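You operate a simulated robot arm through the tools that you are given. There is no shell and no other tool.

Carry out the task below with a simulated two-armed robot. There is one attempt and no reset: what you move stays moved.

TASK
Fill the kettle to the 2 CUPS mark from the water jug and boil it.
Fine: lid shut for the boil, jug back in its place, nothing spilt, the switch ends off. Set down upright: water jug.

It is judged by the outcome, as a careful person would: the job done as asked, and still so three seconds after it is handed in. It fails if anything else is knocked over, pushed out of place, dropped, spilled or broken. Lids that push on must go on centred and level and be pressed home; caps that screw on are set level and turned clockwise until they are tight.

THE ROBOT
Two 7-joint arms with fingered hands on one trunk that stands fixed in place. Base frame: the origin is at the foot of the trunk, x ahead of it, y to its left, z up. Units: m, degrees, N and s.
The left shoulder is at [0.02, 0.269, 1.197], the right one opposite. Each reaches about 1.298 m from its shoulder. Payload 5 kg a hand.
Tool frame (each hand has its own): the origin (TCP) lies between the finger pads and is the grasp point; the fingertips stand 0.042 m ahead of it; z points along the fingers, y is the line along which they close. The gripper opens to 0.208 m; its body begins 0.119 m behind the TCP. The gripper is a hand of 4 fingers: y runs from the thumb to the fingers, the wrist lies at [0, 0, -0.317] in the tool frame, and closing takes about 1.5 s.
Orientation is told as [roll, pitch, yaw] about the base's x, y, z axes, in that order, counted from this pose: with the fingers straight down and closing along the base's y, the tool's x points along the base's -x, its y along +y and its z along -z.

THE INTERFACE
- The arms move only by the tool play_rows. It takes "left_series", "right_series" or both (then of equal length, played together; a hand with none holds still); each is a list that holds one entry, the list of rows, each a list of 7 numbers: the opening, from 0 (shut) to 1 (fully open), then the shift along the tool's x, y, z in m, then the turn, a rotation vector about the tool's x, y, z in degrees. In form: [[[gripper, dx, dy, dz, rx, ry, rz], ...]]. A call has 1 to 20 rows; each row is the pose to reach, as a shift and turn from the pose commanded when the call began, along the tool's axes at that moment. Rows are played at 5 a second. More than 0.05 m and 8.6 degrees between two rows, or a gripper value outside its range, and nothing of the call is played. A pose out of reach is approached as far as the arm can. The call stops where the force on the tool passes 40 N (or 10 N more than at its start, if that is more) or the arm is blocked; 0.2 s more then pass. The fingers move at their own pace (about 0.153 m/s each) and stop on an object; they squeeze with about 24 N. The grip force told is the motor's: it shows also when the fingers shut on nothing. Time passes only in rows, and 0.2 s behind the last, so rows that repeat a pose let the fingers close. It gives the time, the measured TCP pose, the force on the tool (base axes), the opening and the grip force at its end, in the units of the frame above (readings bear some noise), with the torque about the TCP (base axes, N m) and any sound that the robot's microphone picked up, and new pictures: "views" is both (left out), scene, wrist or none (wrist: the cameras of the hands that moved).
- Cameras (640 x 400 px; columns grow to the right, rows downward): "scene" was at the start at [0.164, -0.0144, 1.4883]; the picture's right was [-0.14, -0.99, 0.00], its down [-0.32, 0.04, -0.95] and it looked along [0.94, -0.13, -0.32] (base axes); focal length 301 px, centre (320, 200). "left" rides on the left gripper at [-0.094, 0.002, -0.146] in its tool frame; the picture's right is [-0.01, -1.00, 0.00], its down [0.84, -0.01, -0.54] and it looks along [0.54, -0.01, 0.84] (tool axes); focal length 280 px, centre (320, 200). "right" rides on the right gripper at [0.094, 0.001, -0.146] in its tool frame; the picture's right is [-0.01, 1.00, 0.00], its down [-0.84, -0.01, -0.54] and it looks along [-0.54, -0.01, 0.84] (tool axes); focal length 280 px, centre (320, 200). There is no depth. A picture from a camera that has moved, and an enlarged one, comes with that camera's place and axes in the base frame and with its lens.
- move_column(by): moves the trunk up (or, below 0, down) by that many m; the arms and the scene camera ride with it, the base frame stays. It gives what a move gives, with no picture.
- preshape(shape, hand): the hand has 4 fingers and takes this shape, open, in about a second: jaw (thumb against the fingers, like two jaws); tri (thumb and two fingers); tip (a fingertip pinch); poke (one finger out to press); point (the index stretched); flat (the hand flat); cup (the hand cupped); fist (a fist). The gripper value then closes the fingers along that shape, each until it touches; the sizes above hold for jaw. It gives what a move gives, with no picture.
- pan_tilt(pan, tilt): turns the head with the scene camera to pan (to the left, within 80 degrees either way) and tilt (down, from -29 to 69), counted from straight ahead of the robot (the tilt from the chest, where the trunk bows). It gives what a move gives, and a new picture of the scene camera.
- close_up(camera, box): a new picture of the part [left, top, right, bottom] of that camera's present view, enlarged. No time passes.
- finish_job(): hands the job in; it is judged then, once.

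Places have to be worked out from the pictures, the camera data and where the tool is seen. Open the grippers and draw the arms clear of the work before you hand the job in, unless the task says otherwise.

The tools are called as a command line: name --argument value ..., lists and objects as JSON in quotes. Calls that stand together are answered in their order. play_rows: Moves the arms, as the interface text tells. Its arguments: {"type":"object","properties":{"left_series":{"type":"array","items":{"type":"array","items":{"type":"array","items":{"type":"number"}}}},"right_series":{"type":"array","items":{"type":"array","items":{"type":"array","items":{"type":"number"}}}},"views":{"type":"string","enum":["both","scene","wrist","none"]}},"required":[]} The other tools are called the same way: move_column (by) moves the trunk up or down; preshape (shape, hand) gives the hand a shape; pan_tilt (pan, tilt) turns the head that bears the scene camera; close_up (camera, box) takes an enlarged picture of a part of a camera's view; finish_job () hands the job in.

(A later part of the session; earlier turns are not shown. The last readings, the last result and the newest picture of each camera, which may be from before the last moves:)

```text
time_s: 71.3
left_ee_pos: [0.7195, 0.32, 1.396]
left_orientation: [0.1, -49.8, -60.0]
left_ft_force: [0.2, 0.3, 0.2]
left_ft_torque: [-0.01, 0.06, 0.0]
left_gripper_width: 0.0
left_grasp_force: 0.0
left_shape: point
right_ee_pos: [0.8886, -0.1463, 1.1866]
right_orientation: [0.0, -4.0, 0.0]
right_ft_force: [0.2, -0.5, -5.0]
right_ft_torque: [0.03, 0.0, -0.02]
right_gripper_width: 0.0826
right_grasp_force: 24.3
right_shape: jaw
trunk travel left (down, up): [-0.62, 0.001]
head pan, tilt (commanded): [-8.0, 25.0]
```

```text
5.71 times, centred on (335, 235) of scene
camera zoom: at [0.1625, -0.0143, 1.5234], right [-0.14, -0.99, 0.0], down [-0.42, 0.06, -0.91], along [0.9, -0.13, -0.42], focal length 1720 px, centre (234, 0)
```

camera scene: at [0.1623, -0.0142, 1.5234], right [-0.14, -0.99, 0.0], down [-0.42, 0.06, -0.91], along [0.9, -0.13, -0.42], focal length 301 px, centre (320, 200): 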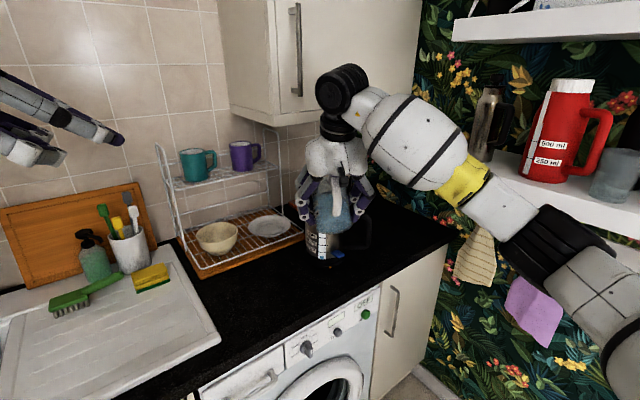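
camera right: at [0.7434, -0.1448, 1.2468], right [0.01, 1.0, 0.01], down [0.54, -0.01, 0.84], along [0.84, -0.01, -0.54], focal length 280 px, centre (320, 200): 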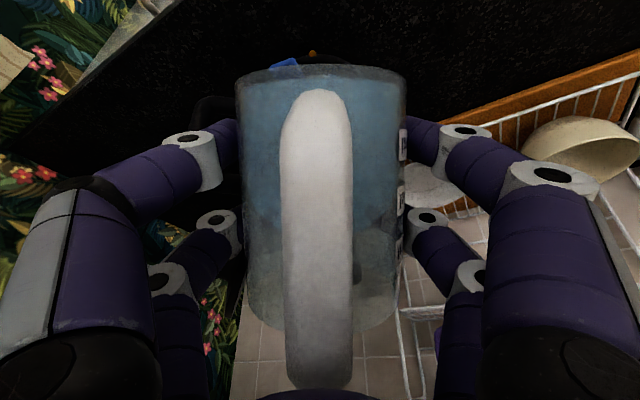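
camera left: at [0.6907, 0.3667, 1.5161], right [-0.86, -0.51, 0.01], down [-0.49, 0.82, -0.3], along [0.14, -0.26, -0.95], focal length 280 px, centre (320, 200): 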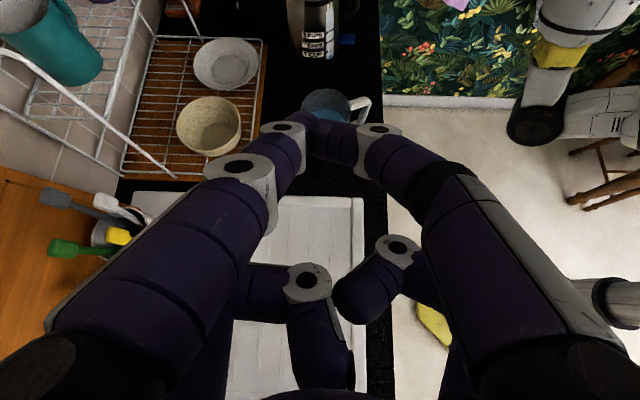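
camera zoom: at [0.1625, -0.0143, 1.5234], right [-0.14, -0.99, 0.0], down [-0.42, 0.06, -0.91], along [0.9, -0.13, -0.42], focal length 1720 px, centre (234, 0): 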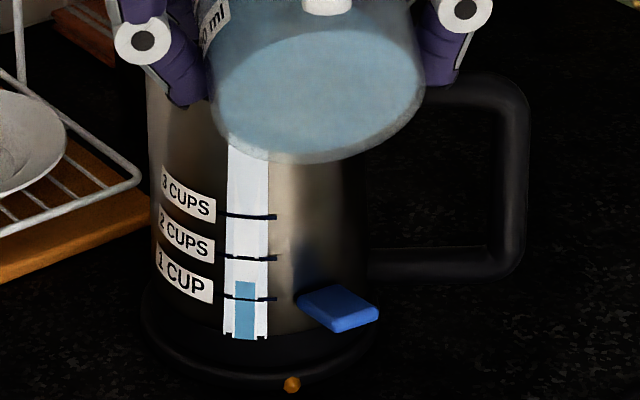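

1.4 cups now. I hold briefly to see whether it keeps flowing at this angle.

play_rows --right_series '[[[0, 0, 0, 0, 0, 0, 0], [0, 0, 0, 0, 0, 0, 0]]]' --views "none"

close_up --camera "scene" --box '[300, 200, 370, 270]'

```text
time_s: 71.9
left_ee_pos: [0.7185, 0.3202, 1.3956]
left_orientation: [0.2, -49.9, -60.0]
left_ft_force: [0.0, 0.2, -0.7]
left_ft_torque: [-0.02, -0.02, 0.0]
left_gripper_width: 0.0
left_grasp_force: 0.0
left_shape: point
right_ee_pos: [0.8881, -0.1467, 1.1869]
right_orientation: [0.0, -4.0, 0.1]
right_ft_force: [1.2, 0.8, -4.0]
right_ft_torque: [0.0, -0.02, 0.02]
right_gripper_width: 0.0825
right_grasp_force: 24.4
right_shape: jaw
trunk travel left (down, up): [-0.62, 0.001]
head pan, tilt (commanded): [-8.0, 25.0]
```

```text
5.71 times, centred on (335, 235) of scene
camera zoom: at [0.1624, -0.0143, 1.5234], right [-0.14, -0.99, 0.0], down [-0.42, 0.06, -0.91], along [0.9, -0.13, -0.42], focal length 1720 px, centre (234, 0)
```

zoom: 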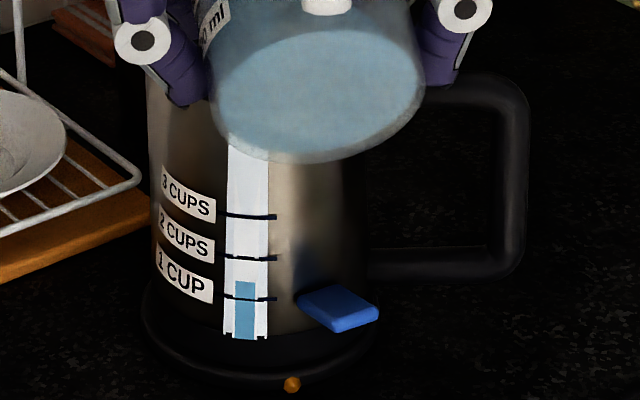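

It settles at each angle (about 0.1 cup per degree), which makes it easy to control. I tilt 3° more.

play_rows --right_series '[[[0, -0.0005, 0, -0.0014, 0, 1, 0], [0, -0.001, 0, -0.0028, 0, 2, 0], [0, -0.0016, 0, -0.0042, 0, 3, 0], [0, -0.0016, 0, -0.0042, 0, 3, 0], [0, -0.0016, 0, -0.0042, 0, 3, 0]]]' --views "none"

close_up --camera "scene" --box '[300, 200, 370, 270]'

```text
time_s: 73.1
left_ee_pos: [0.7197, 0.3189, 1.3958]
left_orientation: [0.1, -49.9, -60.0]
left_ft_force: [0.2, 0.6, 0.4]
left_ft_torque: [-0.01, 0.02, -0.01]
left_gripper_width: 0.0
left_grasp_force: 0.0
left_shape: point
right_ee_pos: [0.891, -0.1466, 1.1915]
right_orientation: [0.0, -1.0, 0.1]
right_ft_force: [0.7, -0.5, -3.2]
right_ft_torque: [-0.01, -0.05, 0.02]
right_gripper_width: 0.0824
right_grasp_force: 24.5
right_shape: jaw
trunk travel left (down, up): [-0.62, 0.001]
head pan, tilt (commanded): [-8.0, 25.0]
```

```text
5.71 times, centred on (335, 235) of scene
camera zoom: at [0.1624, -0.0142, 1.5234], right [-0.14, -0.99, 0.0], down [-0.42, 0.06, -0.91], along [0.9, -0.13, -0.42], focal length 1720 px, centre (234, 0)
```

zoom: 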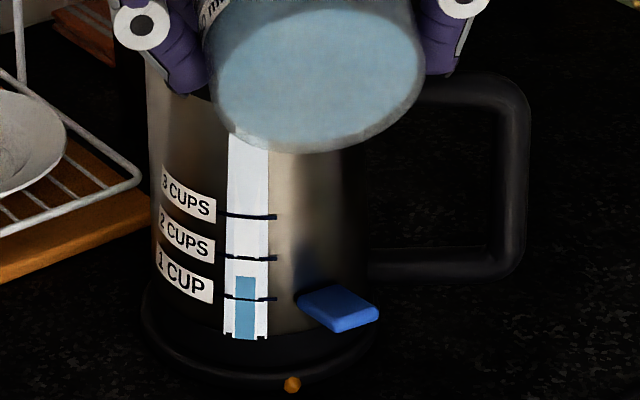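

1.5 cups. I continue 4° further to 73°.

play_rows --right_series '[[[0, -0.0005, 0, -0.0014, 0, 1, 0], [0, -0.001, 0, -0.0028, 0, 2, 0], [0, -0.0015, 0, -0.0042, 0, 3, 0], [0, -0.002, 0, -0.0056, 0, 4, 0], [0, -0.002, 0, -0.0056, 0, 4, 0], [0, -0.002, 0, -0.0056, 0, 4, 0]]]' --views "scene"

close_up --camera "scene" --box '[300, 200, 370, 270]'

```text
time_s: 74.5
left_ee_pos: [0.7176, 0.3215, 1.3958]
left_orientation: [0.1, -49.9, -60.0]
left_ft_force: [-0.2, 0.8, 0.1]
left_ft_torque: [0.0, 0.0, 0.01]
left_gripper_width: 0.0
left_grasp_force: 0.0
left_shape: point
right_ee_pos: [0.8912, -0.1467, 1.1973]
right_orientation: [0.0, 3.1, 0.1]
right_ft_force: [0.2, -0.2, -2.3]
right_ft_torque: [-0.02, -0.05, 0.0]
right_gripper_width: 0.0828
right_grasp_force: 24.3
right_shape: jaw
trunk travel left (down, up): [-0.62, 0.001]
head pan, tilt (commanded): [-8.0, 25.0]
camera scene: at [0.1624, -0.014, 1.5234], right [-0.14, -0.99, 0.0], down [-0.42, 0.06, -0.91], along [0.9, -0.13, -0.42], focal length 301 px, centre (320, 200)
```

scene: 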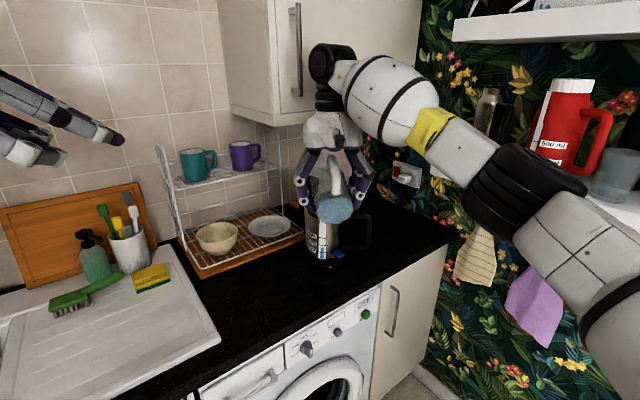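

```text
5.71 times, centred on (335, 235) of scene
camera zoom: at [0.1624, -0.014, 1.5234], right [-0.14, -0.99, 0.0], down [-0.42, 0.06, -0.91], along [0.9, -0.13, -0.42], focal length 1720 px, centre (234, 0)
```

zoom: 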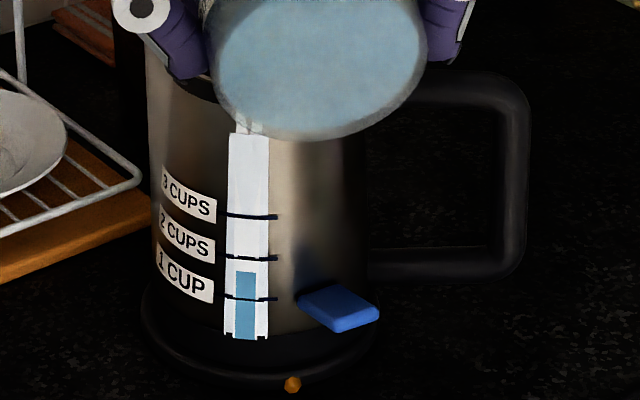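

1.63 cups. I tilt 5° more, to 78°.

play_rows --right_series '[[[0, -0.0006, 0, -0.0014, 0, 1, 0], [0, -0.0012, 0, -0.0027, 0, 2, 0], [0, -0.0017, 0, -0.0041, 0, 3, 0], [0, -0.0023, 0, -0.0054, 0, 4, 0], [0, -0.0029, 0, -0.0068, 0, 5, 0], [0, -0.0029, 0, -0.0068, 0, 5, 0], [0, -0.0029, 0, -0.0068, 0, 5, 0]]]' --views "none"

close_up --camera "scene" --box '[300, 200, 370, 270]'

```text
time_s: 76.1
left_ee_pos: [0.7185, 0.3204, 1.3948]
left_orientation: [0.1, -49.9, -60.0]
left_ft_force: [-0.8, 0.2, -0.1]
left_ft_torque: [-0.05, 0.01, -0.02]
left_gripper_width: 0.0
left_grasp_force: 0.2
left_shape: point
right_ee_pos: [0.8935, -0.1456, 1.2046]
right_orientation: [0.0, 7.9, 0.1]
right_ft_force: [-0.1, -0.2, -1.8]
right_ft_torque: [-0.06, -0.03, -0.03]
right_gripper_width: 0.0826
right_grasp_force: 24.3
right_shape: jaw
trunk travel left (down, up): [-0.62, 0.001]
head pan, tilt (commanded): [-8.0, 25.0]
```

```text
5.71 times, centred on (335, 235) of scene
camera zoom: at [0.1622, -0.0139, 1.5234], right [-0.14, -0.99, 0.0], down [-0.42, 0.06, -0.91], along [0.9, -0.13, -0.42], focal length 1720 px, centre (234, 0)
```

zoom: 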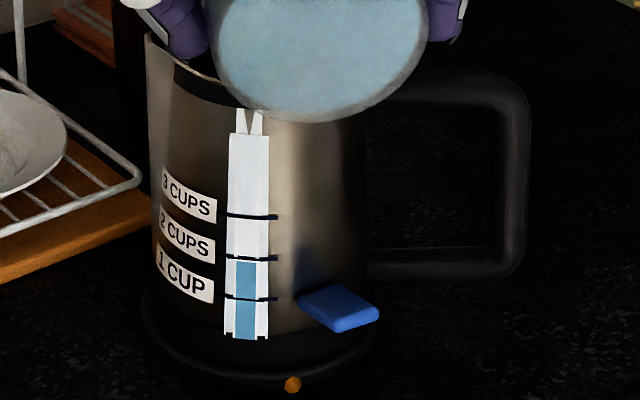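

1.88 cups. Just a little more: 1.5° and hold.

play_rows --right_series '[[[0, -0.0004, 0, -0.001, 0, 0.75, 0], [0, -0.0009, 0, -0.002, 0, 1.5, 0], [0, -0.0009, 0, -0.002, 0, 1.5, 0], [0, -0.0009, 0, -0.002, 0, 1.5, 0]]]' --views "none"

close_up --camera "scene" --box '[312, 225, 348, 262]'

```text
time_s: 77.1
left_ee_pos: [0.7185, 0.3207, 1.396]
left_orientation: [0.1, -49.8, -60.0]
left_ft_force: [-0.4, -0.2, 0.2]
left_ft_torque: [-0.02, 0.04, -0.01]
left_gripper_width: 0.0
left_grasp_force: 0.0
left_shape: point
right_ee_pos: [0.8856, -0.1438, 1.2048]
right_orientation: [-0.1, 9.5, 0.2]
right_ft_force: [-0.4, 0.0, -2.8]
right_ft_torque: [0.0, -0.01, 0.01]
right_gripper_width: 0.0828
right_grasp_force: 24.2
right_shape: jaw
right hand out of reach, approached as far as the arm can: row 1, 2, 3, 4
trunk travel left (down, up): [-0.62, 0.001]
head pan, tilt (commanded): [-8.0, 25.0]
```

```text
10.81 times, centred on (330, 244) of scene
camera zoom: at [0.1625, -0.0142, 1.5234], right [-0.14, -0.99, 0.0], down [-0.42, 0.06, -0.91], along [0.9, -0.13, -0.42], focal length 3254 px, centre (212, -270)
```

zoom: 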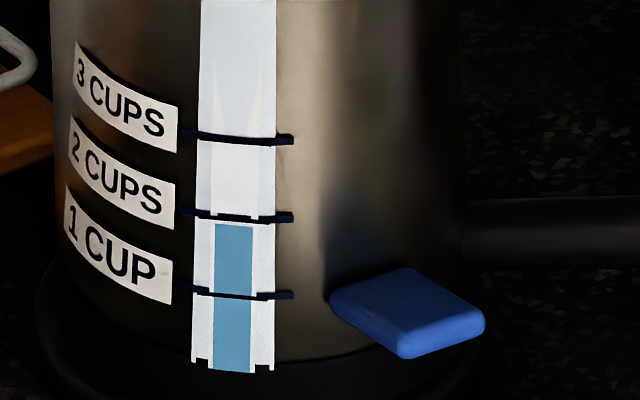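

1.91 cups, and the arm is at the limit of its reach. I lower the jug 20 mm (still clear of the rim) to regain reach and tilt 1.5° more.

play_rows --right_series '[[[0, 0.0009, 0, 0.0103, 0, 0, 0], [0, 0.0017, 0, 0.0205, 0, 0, 0], [0, 0.0011, 0, 0.0191, 0, 0.75, 0], [0, 0.0008, 0, 0.0182, 0, 1.5, 0], [0, 0.0008, 0, 0.0182, 0, 1.5, 0]]]' --views "none"

close_up --camera "scene" --box '[312, 225, 348, 262]'

close_up --camera "scene" --box '[290, 160, 380, 270]'

```text
time_s: 78.3
left_ee_pos: [0.7181, 0.3197, 1.3965]
left_orientation: [0.1, -49.9, -60.0]
left_ft_force: [-0.1, -0.3, 0.4]
left_ft_torque: [0.0, -0.02, -0.02]
left_gripper_width: 0.0001
left_grasp_force: 0.1
left_shape: point
right_ee_pos: [0.8807, -0.1453, 1.1879]
right_orientation: [-0.1, 11.0, 0.2]
right_ft_force: [-1.2, 0.3, -1.7]
right_ft_torque: [0.02, -0.04, 0.0]
right_gripper_width: 0.0826
right_grasp_force: 24.5
right_shape: jaw
trunk travel left (down, up): [-0.62, 0.001]
head pan, tilt (commanded): [-8.0, 25.0]
```

```text
10.81 times, centred on (330, 244) of scene
camera zoom: at [0.1623, -0.0143, 1.5234], right [-0.14, -0.99, 0.0], down [-0.42, 0.06, -0.91], along [0.9, -0.13, -0.42], focal length 3254 px, centre (212, -270)
```

zoom: 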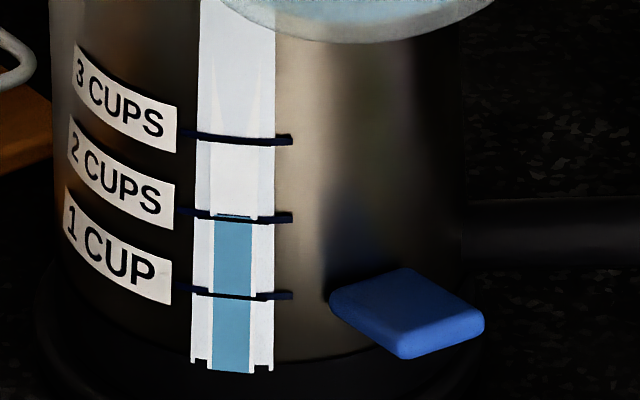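

```text
3.64 times, centred on (335, 215) of scene
camera zoom: at [0.1623, -0.0143, 1.5234], right [-0.14, -0.99, 0.0], down [-0.42, 0.06, -0.91], along [0.9, -0.13, -0.42], focal length 1094 px, centre (266, 146)
```

zoom: 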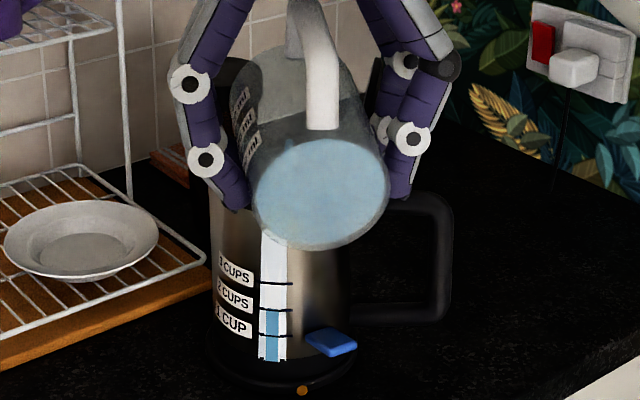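

The water is now right at the 2 CUPS line. I tilt the jug back upright straight away, keeping the lip over the mouth for the first steps and then drawing back.

play_rows --right_series '[[[0, -0.0013, 0, 0.0029, 0, -7.8, 0], [0, 0.0033, 0, -0.0001, 0, -15.8, 0], [0, 0.0112, 0, -0.0022, 0, -23.8, 0], [0, 0.0323, 0, -0.0014, 0, -31.8, 0], [0, 0.0467, 0, -0.002, 0, -39.8, 0], [0, 0.0597, 0, -0.0031, 0, -47.8, 0], [0, 0.0711, 0, -0.0048, 0, -55.8, 0], [0, 0.0797, 0, -0.0049, 0, -63.8, 0], [0, 0.0866, 0, -0.0041, 0, -71.8, 0], [0, 0.0926, 0, 0.0005, 0, -80.3, 0], [0, 0.0926, 0, 0.0005, 0, -80.9, 0]]]'

close_up --camera "scene" --box '[290, 180, 380, 290]'

```text
time_s: 80.7
left_ee_pos: [0.7179, 0.3214, 1.3959]
left_orientation: [0.1, -49.9, -60.0]
left_ft_force: [-0.6, 0.6, -0.3]
left_ft_torque: [-0.01, -0.02, 0.03]
left_gripper_width: 0.0
left_grasp_force: 0.1
left_shape: point
right_ee_pos: [0.79, -0.1455, 1.2051]
right_orientation: [0.0, -70.0, 0.1]
right_ft_force: [-0.6, 1.0, -2.0]
right_ft_torque: [-0.01, 0.05, -0.02]
right_gripper_width: 0.0825
right_grasp_force: 24.6
right_shape: jaw
trunk travel left (down, up): [-0.62, 0.001]
head pan, tilt (commanded): [-8.0, 25.0]
camera scene: at [0.162, -0.0139, 1.5235], right [-0.14, -0.99, 0.0], down [-0.42, 0.06, -0.91], along [0.9, -0.13, -0.42], focal length 301 px, centre (320, 200)
camera right: at [0.6211, -0.1435, 1.1668], right [0.0, 1.0, 0.01], down [-0.22, -0.01, 0.98], along [0.98, -0.01, 0.22], focal length 280 px, centre (320, 200)
```

scene: 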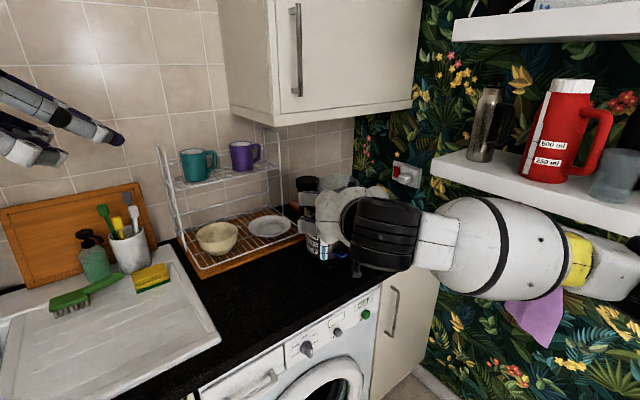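
right: 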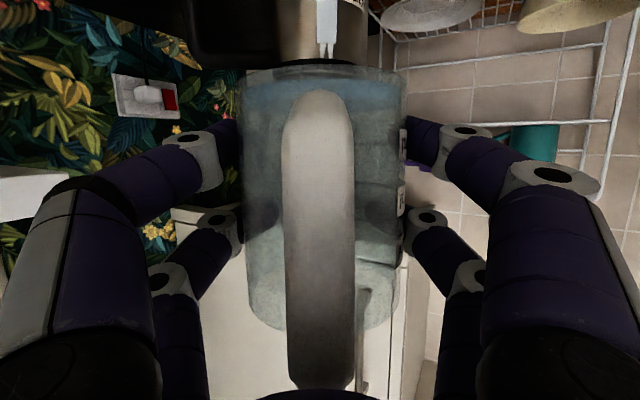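

```text
3.64 times, centred on (335, 235) of scene
camera zoom: at [0.162, -0.0139, 1.5235], right [-0.14, -0.99, 0.0], down [-0.42, 0.06, -0.91], along [0.9, -0.13, -0.42], focal length 1094 px, centre (266, 73)
```

zoom: 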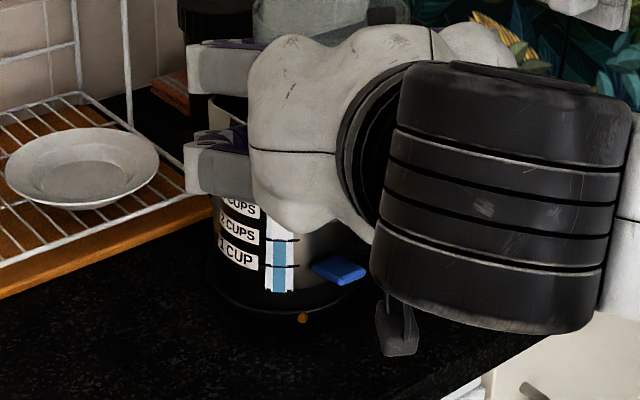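

The jug is upright with a little water left and the gauge shows 2 cups. I carry it back the same way, turning it to its original heading above its place.

play_rows --right_series '[[[0, -0.002, 0.03, 0.0076, -6.84, 0, -2.49], [0, -0.004, 0.0599, 0.0151, -13.69, 0, -4.97], [0, -0.006, 0.0899, 0.0227, -20.5, 0, -7.46], [0, -0.0079, 0.1198, 0.0302, -27.4, 0, -9.94], [0, -0.0099, 0.1498, 0.0378, -34.2, 0, -12.4], [0, -0.0119, 0.1797, 0.0453, -41.1, 0, -14.9], [0, -0.0139, 0.2097, 0.0529, -47.9, 0, -17.4], [0, -0.0139, 0.2097, 0.0529, -47.9, 0, -17.4]]]'

close_up --camera "scene" --box '[290, 180, 380, 290]'

```text
time_s: 82.5
left_ee_pos: [0.7178, 0.3201, 1.3965]
left_orientation: [0.2, -49.9, -60.1]
left_ft_force: [-0.5, -0.9, -1.0]
left_ft_torque: [0.1, 0.02, -0.01]
left_gripper_width: 0.0
left_grasp_force: 0.0
left_shape: point
right_ee_pos: [0.8447, 0.0642, 1.1984]
right_orientation: [0.3, -70.0, 50.9]
right_ft_force: [-0.2, 0.0, -1.1]
right_ft_torque: [-0.01, 0.04, 0.04]
right_gripper_width: 0.0823
right_grasp_force: 24.1
right_shape: jaw
trunk travel left (down, up): [-0.62, 0.001]
head pan, tilt (commanded): [-8.0, 25.0]
camera scene: at [0.162, -0.0147, 1.5235], right [-0.14, -0.99, 0.0], down [-0.42, 0.06, -0.91], along [0.9, -0.13, -0.42], focal length 301 px, centre (320, 200)
camera right: at [0.7374, -0.0663, 1.1606], right [-0.78, 0.63, 0.02], down [-0.13, -0.18, 0.98], along [0.62, 0.75, 0.22], focal length 280 px, centre (320, 200)
```

scene: 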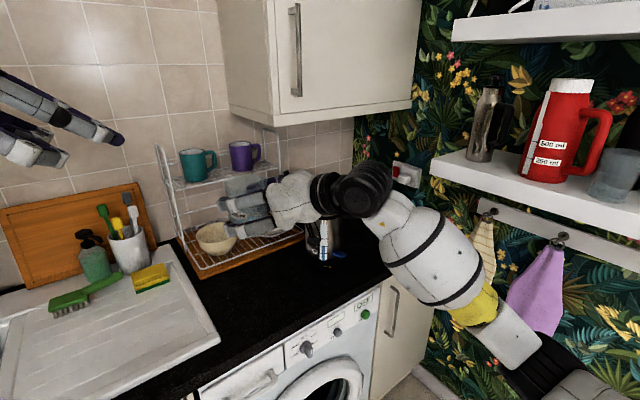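
right: 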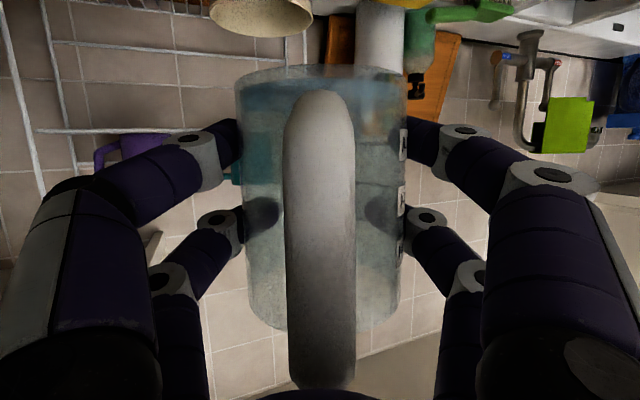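

```text
3.64 times, centred on (335, 235) of scene
camera zoom: at [0.162, -0.0147, 1.5235], right [-0.14, -0.99, 0.0], down [-0.42, 0.06, -0.91], along [0.9, -0.13, -0.42], focal length 1094 px, centre (266, 73)
```

zoom: 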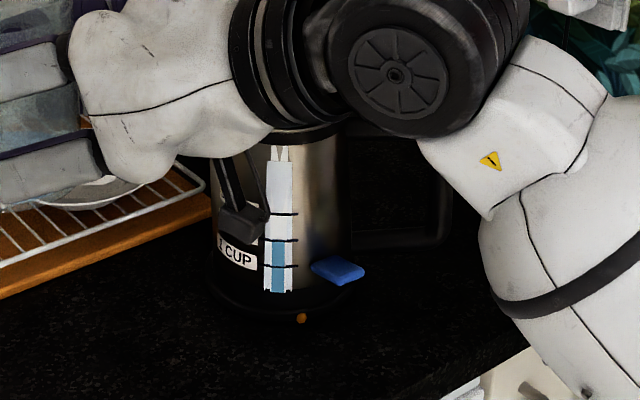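

The jug is above its spot. I lower it to about 10 mm above the worktop.

play_rows --right_series '[[[0, 0.0376, 0, 0.0137, 0, 0, 0], [0, 0.0752, 0, 0.0274, 0, 0, 0], [0, 0.1128, 0, 0.041, 0, 0, 0], [0, 0.1504, 0, 0.0547, 0, 0, 0], [0, 0.188, 0, 0.0684, 0, 0, 0], [0, 0.1974, 0, 0.0718, 0, 0, 0], [0, 0.1974, 0, 0.0718, 0, 0, 0]]]'

close_up --camera "scene" --box '[190, 210, 370, 320]'

```text
time_s: 84.1
left_ee_pos: [0.7182, 0.3194, 1.3956]
left_orientation: [0.1, -50.0, -60.0]
left_ft_force: [0.6, 1.2, -1.2]
left_ft_torque: [-0.01, 0.02, -0.09]
left_gripper_width: 0.0
left_grasp_force: 0.1
left_shape: point
right_ee_pos: [0.8437, 0.0623, 0.9879]
right_orientation: [0.3, -69.9, 50.8]
right_ft_force: [-0.5, 0.0, -1.6]
right_ft_torque: [0.01, -0.01, 0.01]
right_gripper_width: 0.0823
right_grasp_force: 24.6
right_shape: jaw
trunk travel left (down, up): [-0.62, 0.001]
head pan, tilt (commanded): [-8.0, 25.0]
camera scene: at [0.1624, -0.0141, 1.5234], right [-0.14, -0.99, 0.0], down [-0.42, 0.06, -0.91], along [0.9, -0.13, -0.42], focal length 301 px, centre (320, 200)
camera right: at [0.7375, -0.0688, 0.9498], right [-0.77, 0.63, 0.02], down [-0.13, -0.18, 0.98], along [0.62, 0.75, 0.22], focal length 280 px, centre (320, 200)
```

scene: 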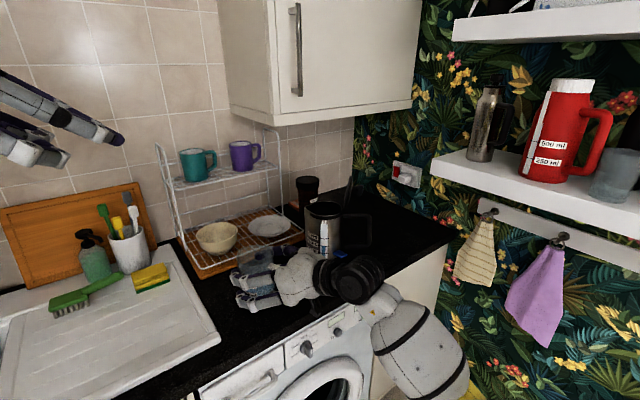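
right: 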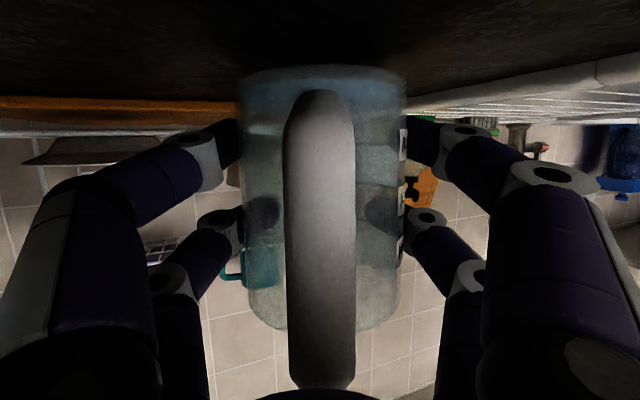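

```text
3.56 times, centred on (280, 265) of scene
camera zoom: at [0.1624, -0.0141, 1.5234], right [-0.14, -0.99, 0.0], down [-0.42, 0.06, -0.91], along [0.9, -0.13, -0.42], focal length 1070 px, centre (462, -31)
```

zoom: 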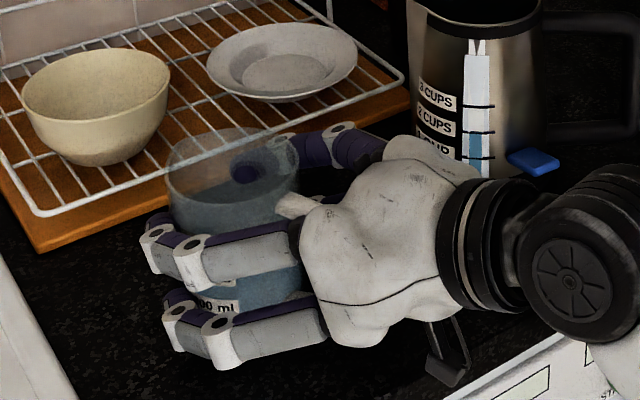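

About 10 mm to go. I lower in 2 mm steps to touch down gently.

play_rows --right_series '[[[0, 0.0019, 0, 0.0007, 0, 0, 0], [0, 0.0038, 0, 0.0014, 0, 0, 0], [0, 0.0056, 0, 0.0021, 0, 0, 0], [0, 0.0075, 0, 0.0027, 0, 0, 0], [0, 0.0089, 0, 0.0033, 0, 0, 0], [0, 0.0089, 0, 0.0033, 0, 0, 0]]]' --views "none"

close_up --camera "right" --box '[200, 20, 440, 170]'

```text
time_s: 85.5
left_ee_pos: [0.7184, 0.3202, 1.3963]
left_orientation: [0.1, -50.0, -60.0]
left_ft_force: [-0.7, 1.1, 0.9]
left_ft_torque: [0.03, 0.01, -0.01]
left_gripper_width: 0.0003
left_grasp_force: 0.1
left_shape: point
right_ee_pos: [0.8459, 0.063, 0.9803]
right_orientation: [0.3, -70.0, 50.8]
right_ft_force: [-0.9, -0.2, -1.7]
right_ft_torque: [-0.01, -0.01, 0.01]
right_gripper_width: 0.0822
right_grasp_force: 24.0
right_shape: jaw
trunk travel left (down, up): [-0.62, 0.001]
head pan, tilt (commanded): [-8.0, 25.0]
```

```text
2.67 times, centred on (320, 95) of right
camera zoom: at [0.7369, -0.0672, 0.9417], right [-0.77, 0.63, 0.02], down [-0.13, -0.18, 0.98], along [0.62, 0.75, 0.22], focal length 748 px, centre (320, 480)
```

zoom: 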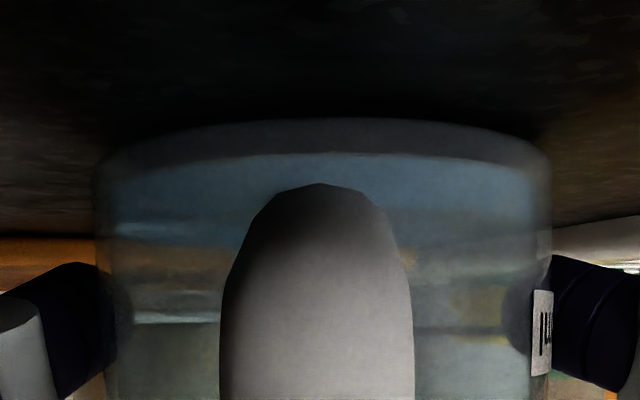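

Not touching yet (z 0.980). I go down another 3 mm in 1 mm steps.

play_rows --right_series '[[[0, 0.0009, 0, 0.0003, 0, 0, 0], [0, 0.0019, 0, 0.0007, 0, 0, 0], [0, 0.0026, 0, 0.001, 0, 0, 0], [0, 0.0026, 0, 0.001, 0, 0, 0]]]' --views "none"

close_up --camera "right" --box '[200, 20, 440, 170]'

```text
time_s: 86.5
left_ee_pos: [0.7186, 0.3204, 1.3952]
left_orientation: [0.1, -49.9, -60.0]
left_ft_force: [-0.1, 0.3, 0.7]
left_ft_torque: [-0.01, 0.03, -0.01]
left_gripper_width: 0.0001
left_grasp_force: 0.1
left_shape: point
right_ee_pos: [0.8454, 0.0647, 0.9772]
right_orientation: [0.3, -70.0, 50.8]
right_ft_force: [0.6, -1.0, 3.4]
right_ft_torque: [-0.12, 0.16, 0.05]
right_gripper_width: 0.0822
right_grasp_force: 23.7
right_shape: jaw
trunk travel left (down, up): [-0.62, 0.001]
head pan, tilt (commanded): [-8.0, 25.0]
```

```text
2.67 times, centred on (320, 95) of right
camera zoom: at [0.7368, -0.0657, 0.94], right [-0.77, 0.63, 0.02], down [-0.13, -0.18, 0.98], along [0.62, 0.75, 0.22], focal length 748 px, centre (320, 480)
```

zoom: 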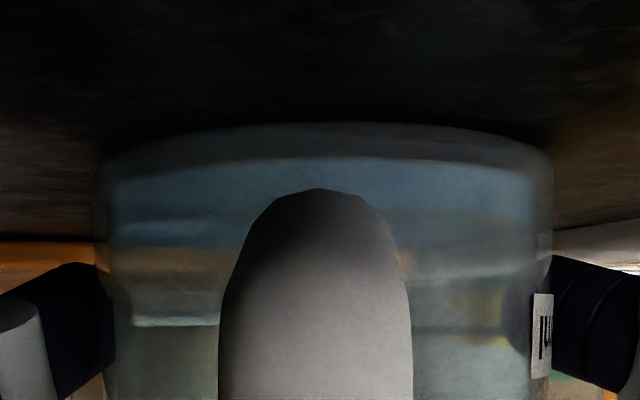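

Touched down (+3.4 N) within 2 mm of its original spot. I open the fingers evenly.

play_rows --right_series '[[[0.45, 0, 0, 0, 0, 0, 0], [0.55, 0, 0, 0, 0, 0, 0], [0.65, 0, 0, 0, 0, 0, 0], [0.75, 0, 0, 0, 0, 0, 0], [0.75, 0, 0, 0, 0, 0, 0]]]'

close_up --camera "scene" --box '[190, 210, 370, 320]'

```text
time_s: 87.7
left_ee_pos: [0.7167, 0.3207, 1.3959]
left_orientation: [0.1, -49.9, -59.9]
left_ft_force: [0.0, -0.4, -0.1]
left_ft_torque: [-0.03, 0.0, 0.01]
left_gripper_width: 0.0002
left_grasp_force: 0.1
left_shape: point
right_ee_pos: [0.8444, 0.0647, 0.978]
right_orientation: [0.3, -70.0, 50.9]
right_ft_force: [0.2, -0.7, -0.1]
right_ft_torque: [0.0, -0.01, 0.0]
right_gripper_width: 0.1553
right_grasp_force: 0.0
right_shape: jaw
trunk travel left (down, up): [-0.62, 0.001]
head pan, tilt (commanded): [-8.0, 25.0]
camera scene: at [0.1622, -0.0142, 1.5234], right [-0.14, -0.99, 0.0], down [-0.42, 0.06, -0.91], along [0.9, -0.13, -0.42], focal length 301 px, centre (320, 200)
camera right: at [0.7369, -0.0659, 0.9395], right [-0.77, 0.63, 0.02], down [-0.13, -0.18, 0.98], along [0.62, 0.75, 0.22], focal length 280 px, centre (320, 200)
```

scene: 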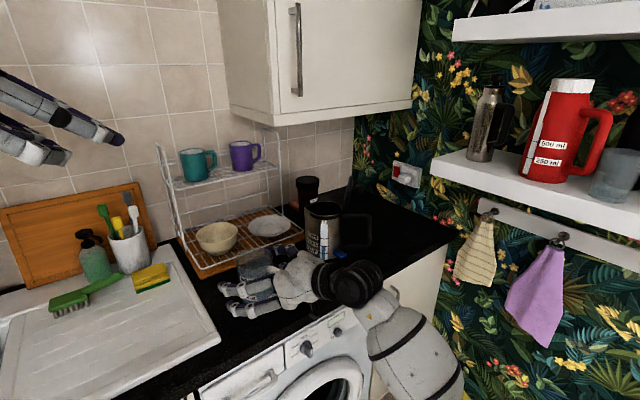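
right: 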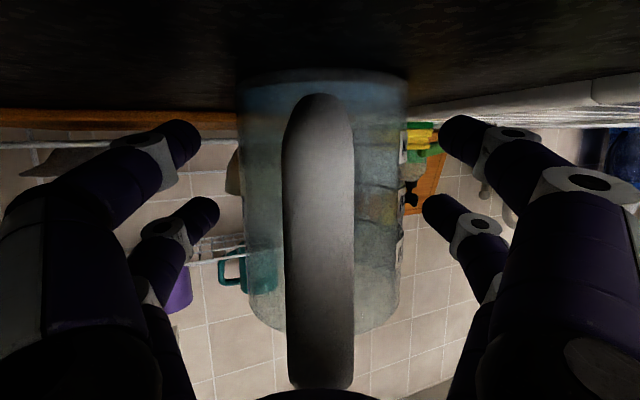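

```text
3.56 times, centred on (280, 265) of scene
camera zoom: at [0.1622, -0.0142, 1.5234], right [-0.14, -0.99, 0.0], down [-0.42, 0.06, -0.91], along [0.9, -0.13, -0.42], focal length 1070 px, centre (462, -31)
```

zoom: 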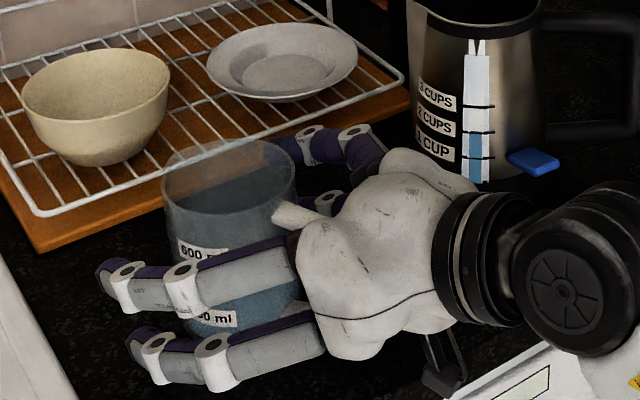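

The jug stands free, upright in its place. I back the hand straight out from around it and then raise it.

play_rows --right_series '[[[0.75, 0, 0, -0.03, 0, 0, 0], [0.75, 0, 0, -0.065, 0, 0, 0], [0.75, 0, 0, -0.105, 0, 0, 0], [0.75, 0, 0, -0.145, 0, 0, 0], [0.75, 0, 0, -0.18, 0, 0, 0], [0.6, -0.0376, 0, -0.1937, 0, 0, 0], [0.5, -0.0752, 0, -0.2074, 0, 0, 0], [0.4, -0.1128, 0, -0.221, 0, 0, 0], [0.3, -0.1504, 0, -0.2347, 0, 0, 0], [0.2, -0.188, 0, -0.2484, 0, 0, 0]]]'

close_up --camera "scene" --box '[210, 150, 380, 300]'

```text
time_s: 89.9
left_ee_pos: [0.7176, 0.321, 1.3949]
left_orientation: [0.1, -49.8, -60.1]
left_ft_force: [-0.4, 0.4, 1.0]
left_ft_torque: [-0.05, -0.06, 0.02]
left_gripper_width: 0.0
left_grasp_force: 0.0
left_shape: point
right_ee_pos: [0.7391, -0.0667, 1.2387]
right_orientation: [0.4, -69.8, 50.7]
right_ft_force: [-0.6, 0.2, -1.5]
right_ft_torque: [0.02, -0.04, -0.07]
right_gripper_width: 0.0423
right_grasp_force: 0.1
right_shape: jaw
trunk travel left (down, up): [-0.62, 0.001]
head pan, tilt (commanded): [-8.0, 25.0]
camera scene: at [0.1616, -0.0137, 1.5235], right [-0.14, -0.99, 0.0], down [-0.42, 0.06, -0.91], along [0.9, -0.13, -0.42], focal length 301 px, centre (320, 200)
camera right: at [0.6318, -0.197, 1.2011], right [-0.77, 0.63, 0.02], down [-0.12, -0.18, 0.98], along [0.62, 0.75, 0.22], focal length 280 px, centre (320, 200)
```

scene: 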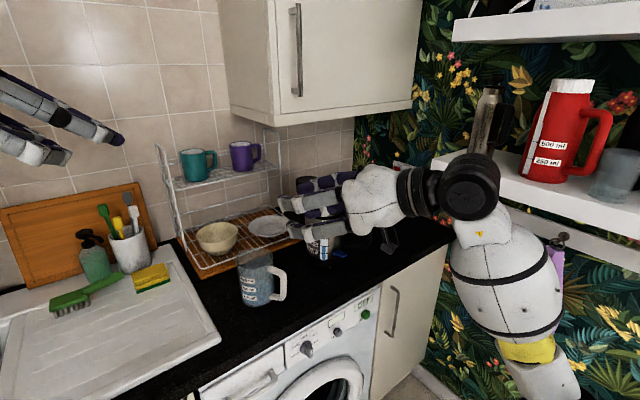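
right: 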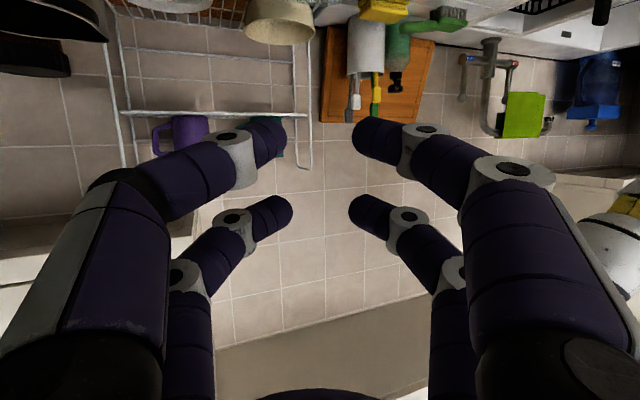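

```text
2.67 times, centred on (295, 225) of scene
camera zoom: at [0.1616, -0.0137, 1.5235], right [-0.14, -0.99, 0.0], down [-0.42, 0.06, -0.91], along [0.9, -0.13, -0.42], focal length 803 px, centre (387, 133)
```

zoom: 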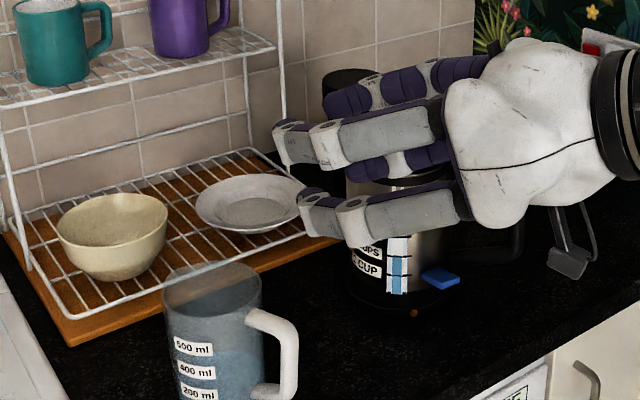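

The jug stands upright in its place. Now I bring the right hand, fingers closed, round to the right-hand side of the open lid to push it shut.

play_rows --right_series '[[[0.1, 0.0083, -0.0199, -0.0274, 6.84, 0, 2.49], [0, 0.0166, -0.0398, -0.0548, 13.69, 0, 4.97], [0, 0.0249, -0.0597, -0.0822, 20.5, 0, 7.46], [0, 0.0332, -0.0795, -0.1097, 27.4, 0, 9.94], [0, 0.0415, -0.0994, -0.1371, 34.2, 0, 12.4], [0, 0.0498, -0.1193, -0.1645, 41.1, 0, 14.9], [0, 0.0581, -0.1392, -0.1919, 47.9, 0, 17.4], [0, 0.0581, -0.1392, -0.1919, 47.9, 0, 17.4]]]'

close_up --camera "scene" --box '[270, 130, 430, 270]'

close_up --camera "right" --box '[160, 0, 480, 220]'

```text
time_s: 91.7
left_ee_pos: [0.7185, 0.3212, 1.3955]
left_orientation: [-0.1, -50.0, -59.9]
left_ft_force: [-0.5, 0.7, -0.1]
left_ft_torque: [-0.14, 0.0, -0.1]
left_gripper_width: 0.0001
left_grasp_force: 0.0
left_shape: point
right_ee_pos: [0.7237, -0.3102, 1.2508]
right_orientation: [0.0, -69.9, 0.1]
right_ft_force: [1.2, 2.0, 0.1]
right_ft_torque: [-0.05, 0.0, -0.07]
right_gripper_width: 0.0002
right_grasp_force: 24.5
right_shape: jaw
trunk travel left (down, up): [-0.62, 0.001]
head pan, tilt (commanded): [-8.0, 25.0]
camera scene: at [0.1628, -0.0132, 1.5233], right [-0.14, -0.99, 0.0], down [-0.42, 0.06, -0.91], along [0.9, -0.13, -0.42], focal length 301 px, centre (320, 200)
camera right: at [0.5542, -0.3082, 1.2124], right [0.0, 1.0, 0.01], down [-0.22, -0.01, 0.98], along [0.98, -0.01, 0.22], focal length 280 px, centre (320, 200)
```

scene: 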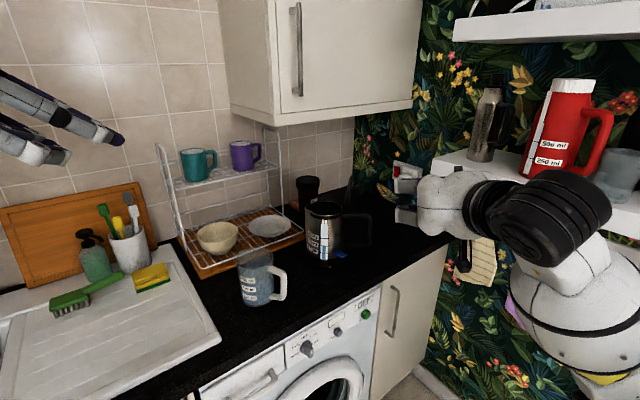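
right: 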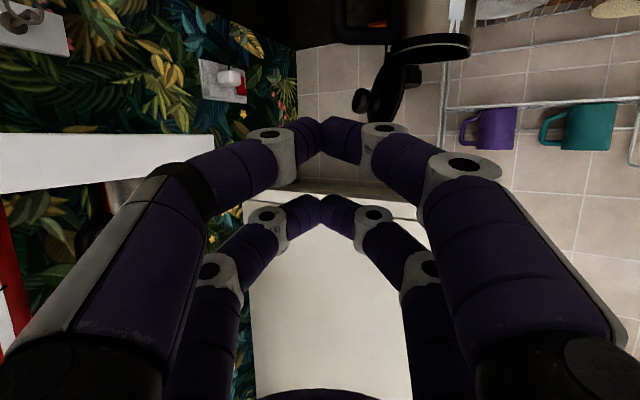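

```text
2.86 times, centred on (350, 200) of scene
camera zoom: at [0.1628, -0.0132, 1.5233], right [-0.14, -0.99, 0.0], down [-0.42, 0.06, -0.91], along [0.9, -0.13, -0.42], focal length 860 px, centre (234, 200)
```

zoom: 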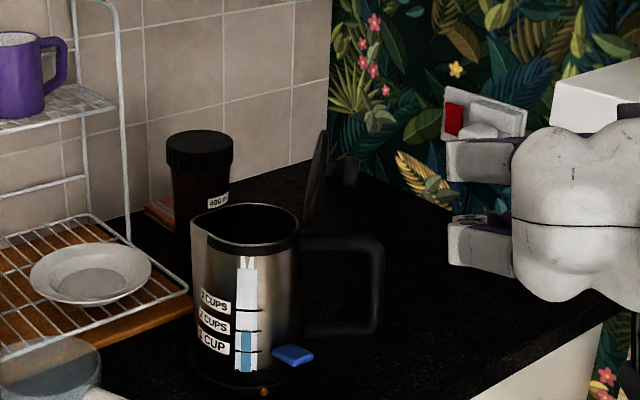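

```text
1.82 times, centred on (320, 110) of right
camera zoom: at [0.5542, -0.3082, 1.2124], right [0.0, 1.0, 0.01], down [-0.22, -0.01, 0.98], along [0.98, -0.01, 0.22], focal length 510 px, centre (320, 364)
```

zoom: 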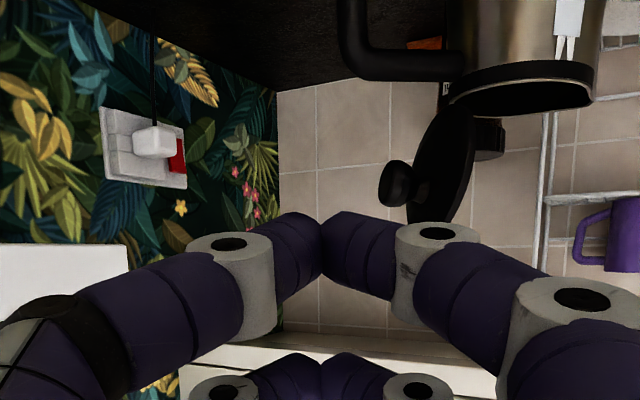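

From this view the lid leans about 15° past vertical with its knob near (1.0, -0.249, 1.16). I move the closed fingers forward into the space to the right of the knob.

play_rows --right_series '[[[0, -0.0115, -0.012, 0.0428, 0, 0, 0], [0, -0.0229, -0.024, 0.0855, 0, 0, 0], [0, -0.0344, -0.0348, 0.1283, 0, 0, 0], [0, -0.0458, -0.0348, 0.171, 0, 0, 0], [0, -0.0446, -0.0348, 0.2016, 0, 0, 0], [0, -0.0433, -0.0348, 0.2323, 0, 0, 0], [0, -0.0421, -0.0348, 0.2629, 0, 0, 0]]]'

close_up --camera "scene" --box '[290, 130, 430, 260]'

close_up --camera "right" --box '[240, 0, 560, 200]'

```text
time_s: 93.3
left_ee_pos: [0.7187, 0.3201, 1.3946]
left_orientation: [0.1, -50.0, -60.0]
left_ft_force: [0.4, -1.1, -0.5]
left_ft_torque: [0.03, 0.0, -0.07]
left_gripper_width: 0.0003
left_grasp_force: 0.1
left_shape: point
right_ee_pos: [0.9827, -0.3452, 1.1991]
right_orientation: [0.1, -69.9, 0.1]
right_ft_force: [0.0, -0.2, 0.1]
right_ft_torque: [0.01, 0.01, 0.04]
right_gripper_width: 0.0
right_grasp_force: 24.0
right_shape: jaw
trunk travel left (down, up): [-0.62, 0.001]
head pan, tilt (commanded): [-8.0, 25.0]
camera scene: at [0.1626, -0.0143, 1.5233], right [-0.14, -0.99, 0.0], down [-0.42, 0.06, -0.91], along [0.9, -0.13, -0.42], focal length 301 px, centre (320, 200)
camera right: at [0.8133, -0.3445, 1.1623], right [0.0, 1.0, 0.01], down [-0.22, -0.01, 0.98], along [0.98, -0.01, 0.22], focal length 280 px, centre (320, 200)
```

scene: 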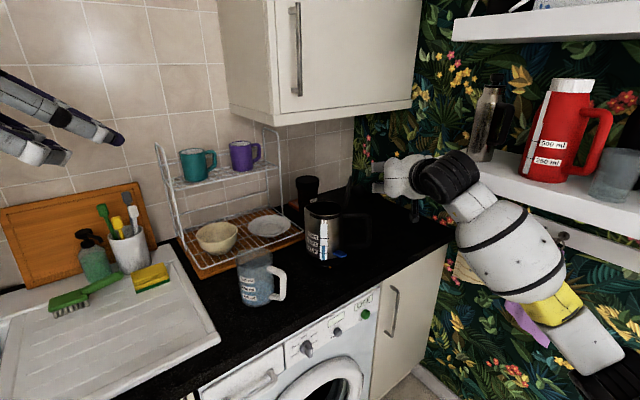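
right: 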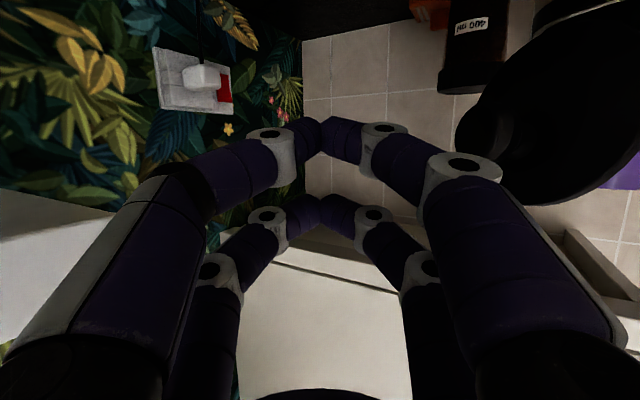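

```text
3.08 times, centred on (360, 195) of scene
camera zoom: at [0.1626, -0.0143, 1.5233], right [-0.14, -0.99, 0.0], down [-0.42, 0.06, -0.91], along [0.9, -0.13, -0.42], focal length 926 px, centre (197, 215)
```

zoom: 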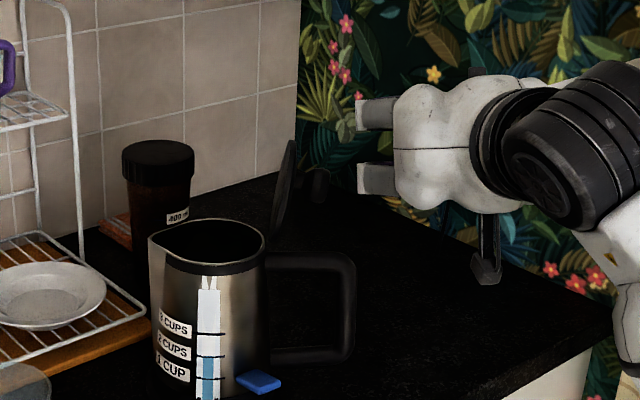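

```text
2.00 times, centred on (400, 100) of right
camera zoom: at [0.8133, -0.3445, 1.1623], right [0.0, 1.0, 0.01], down [-0.22, -0.01, 0.98], along [0.98, -0.01, 0.22], focal length 561 px, centre (160, 400)
```

zoom: 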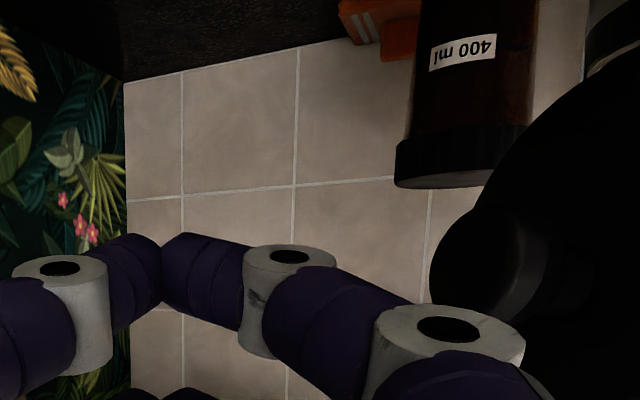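

The fingers are just right of the knob. I sweep them slowly to the left to tip the lid back over its hinge.

play_rows --right_series '[[[0, 0, 0.012, 0, 0, 0, 0], [0, 0, 0.024, 0, 0, 0, 0], [0, 0, 0.036, 0, 0, 0, 0], [0, 0, 0.046, 0, 0, 0, 0], [0, 0, 0.056, 0, 0, 0, 0], [0, 0, 0.066, 0, 0, 0, 0]]]' --views "none"

close_up --camera "scene" --box '[290, 130, 430, 260]'

close_up --camera "right" --box '[240, 0, 560, 200]'

```text
time_s: 94.7
left_ee_pos: [0.7188, 0.3211, 1.3967]
left_orientation: [0.1, -49.8, -60.0]
left_ft_force: [-0.5, -0.4, -0.5]
left_ft_torque: [-0.02, 0.05, -0.01]
left_gripper_width: 0.0001
left_grasp_force: 0.1
left_shape: point
right_ee_pos: [0.9836, -0.2769, 1.1994]
right_orientation: [0.0, -70.0, 0.1]
right_ft_force: [-0.3, 0.1, 0.2]
right_ft_torque: [-0.04, 0.0, 0.02]
right_gripper_width: 0.0002
right_grasp_force: 24.3
right_shape: jaw
trunk travel left (down, up): [-0.62, 0.001]
head pan, tilt (commanded): [-8.0, 25.0]
```

```text
3.08 times, centred on (360, 195) of scene
camera zoom: at [0.1622, -0.014, 1.5234], right [-0.14, -0.99, 0.0], down [-0.42, 0.06, -0.91], along [0.9, -0.13, -0.42], focal length 926 px, centre (197, 215)
```

zoom: 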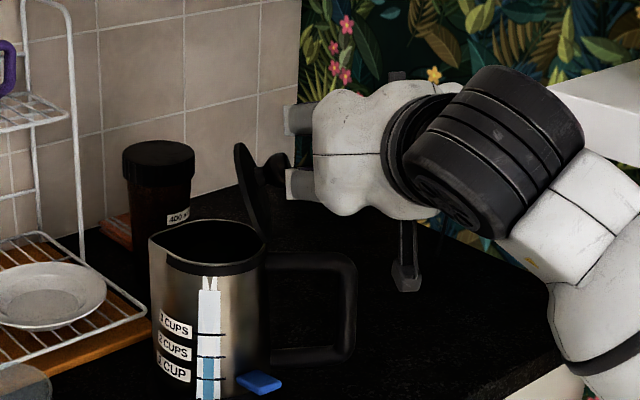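

```text
2.00 times, centred on (400, 100) of right
camera zoom: at [0.8137, -0.2755, 1.1614], right [0.0, 1.0, 0.01], down [-0.22, -0.01, 0.98], along [0.98, -0.01, 0.22], focal length 561 px, centre (160, 400)
```

zoom: 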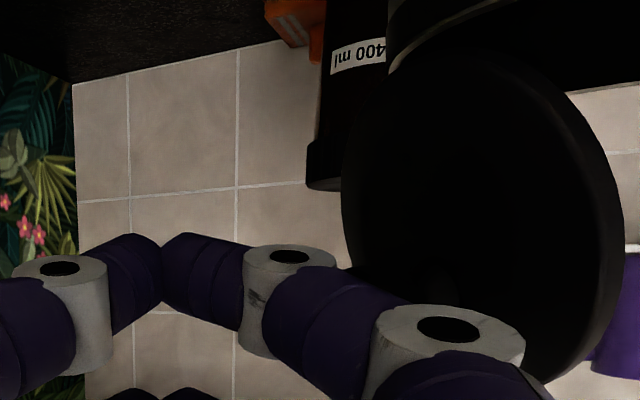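

The lid has come back over and leans left now. I hold for a moment and see where it settles.

play_rows --right_series '[[[0, 0, 0, 0, 0, 0, 0], [0, 0, 0, 0, 0, 0, 0], [0, 0, 0, 0, 0, 0, 0]]]' --views "none"

close_up --camera "scene" --box '[290, 130, 430, 260]'

```text
time_s: 95.5
left_ee_pos: [0.7184, 0.3209, 1.3964]
left_orientation: [0.1, -49.9, -60.0]
left_ft_force: [-1.1, 0.1, -0.4]
left_ft_torque: [-0.04, -0.01, -0.02]
left_gripper_width: 0.0
left_grasp_force: 0.2
left_shape: point
right_ee_pos: [0.9826, -0.2768, 1.1984]
right_orientation: [0.0, -70.0, 0.1]
right_ft_force: [-0.6, -0.1, 0.3]
right_ft_torque: [0.01, 0.03, -0.02]
right_gripper_width: 0.0
right_grasp_force: 24.0
right_shape: jaw
trunk travel left (down, up): [-0.62, 0.001]
head pan, tilt (commanded): [-8.0, 25.0]
```

```text
3.08 times, centred on (360, 195) of scene
camera zoom: at [0.1622, -0.0142, 1.5234], right [-0.14, -0.99, 0.0], down [-0.42, 0.06, -0.91], along [0.9, -0.13, -0.42], focal length 926 px, centre (197, 215)
```

zoom: 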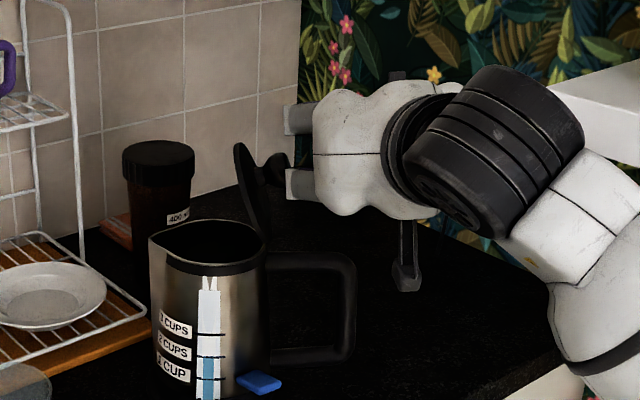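

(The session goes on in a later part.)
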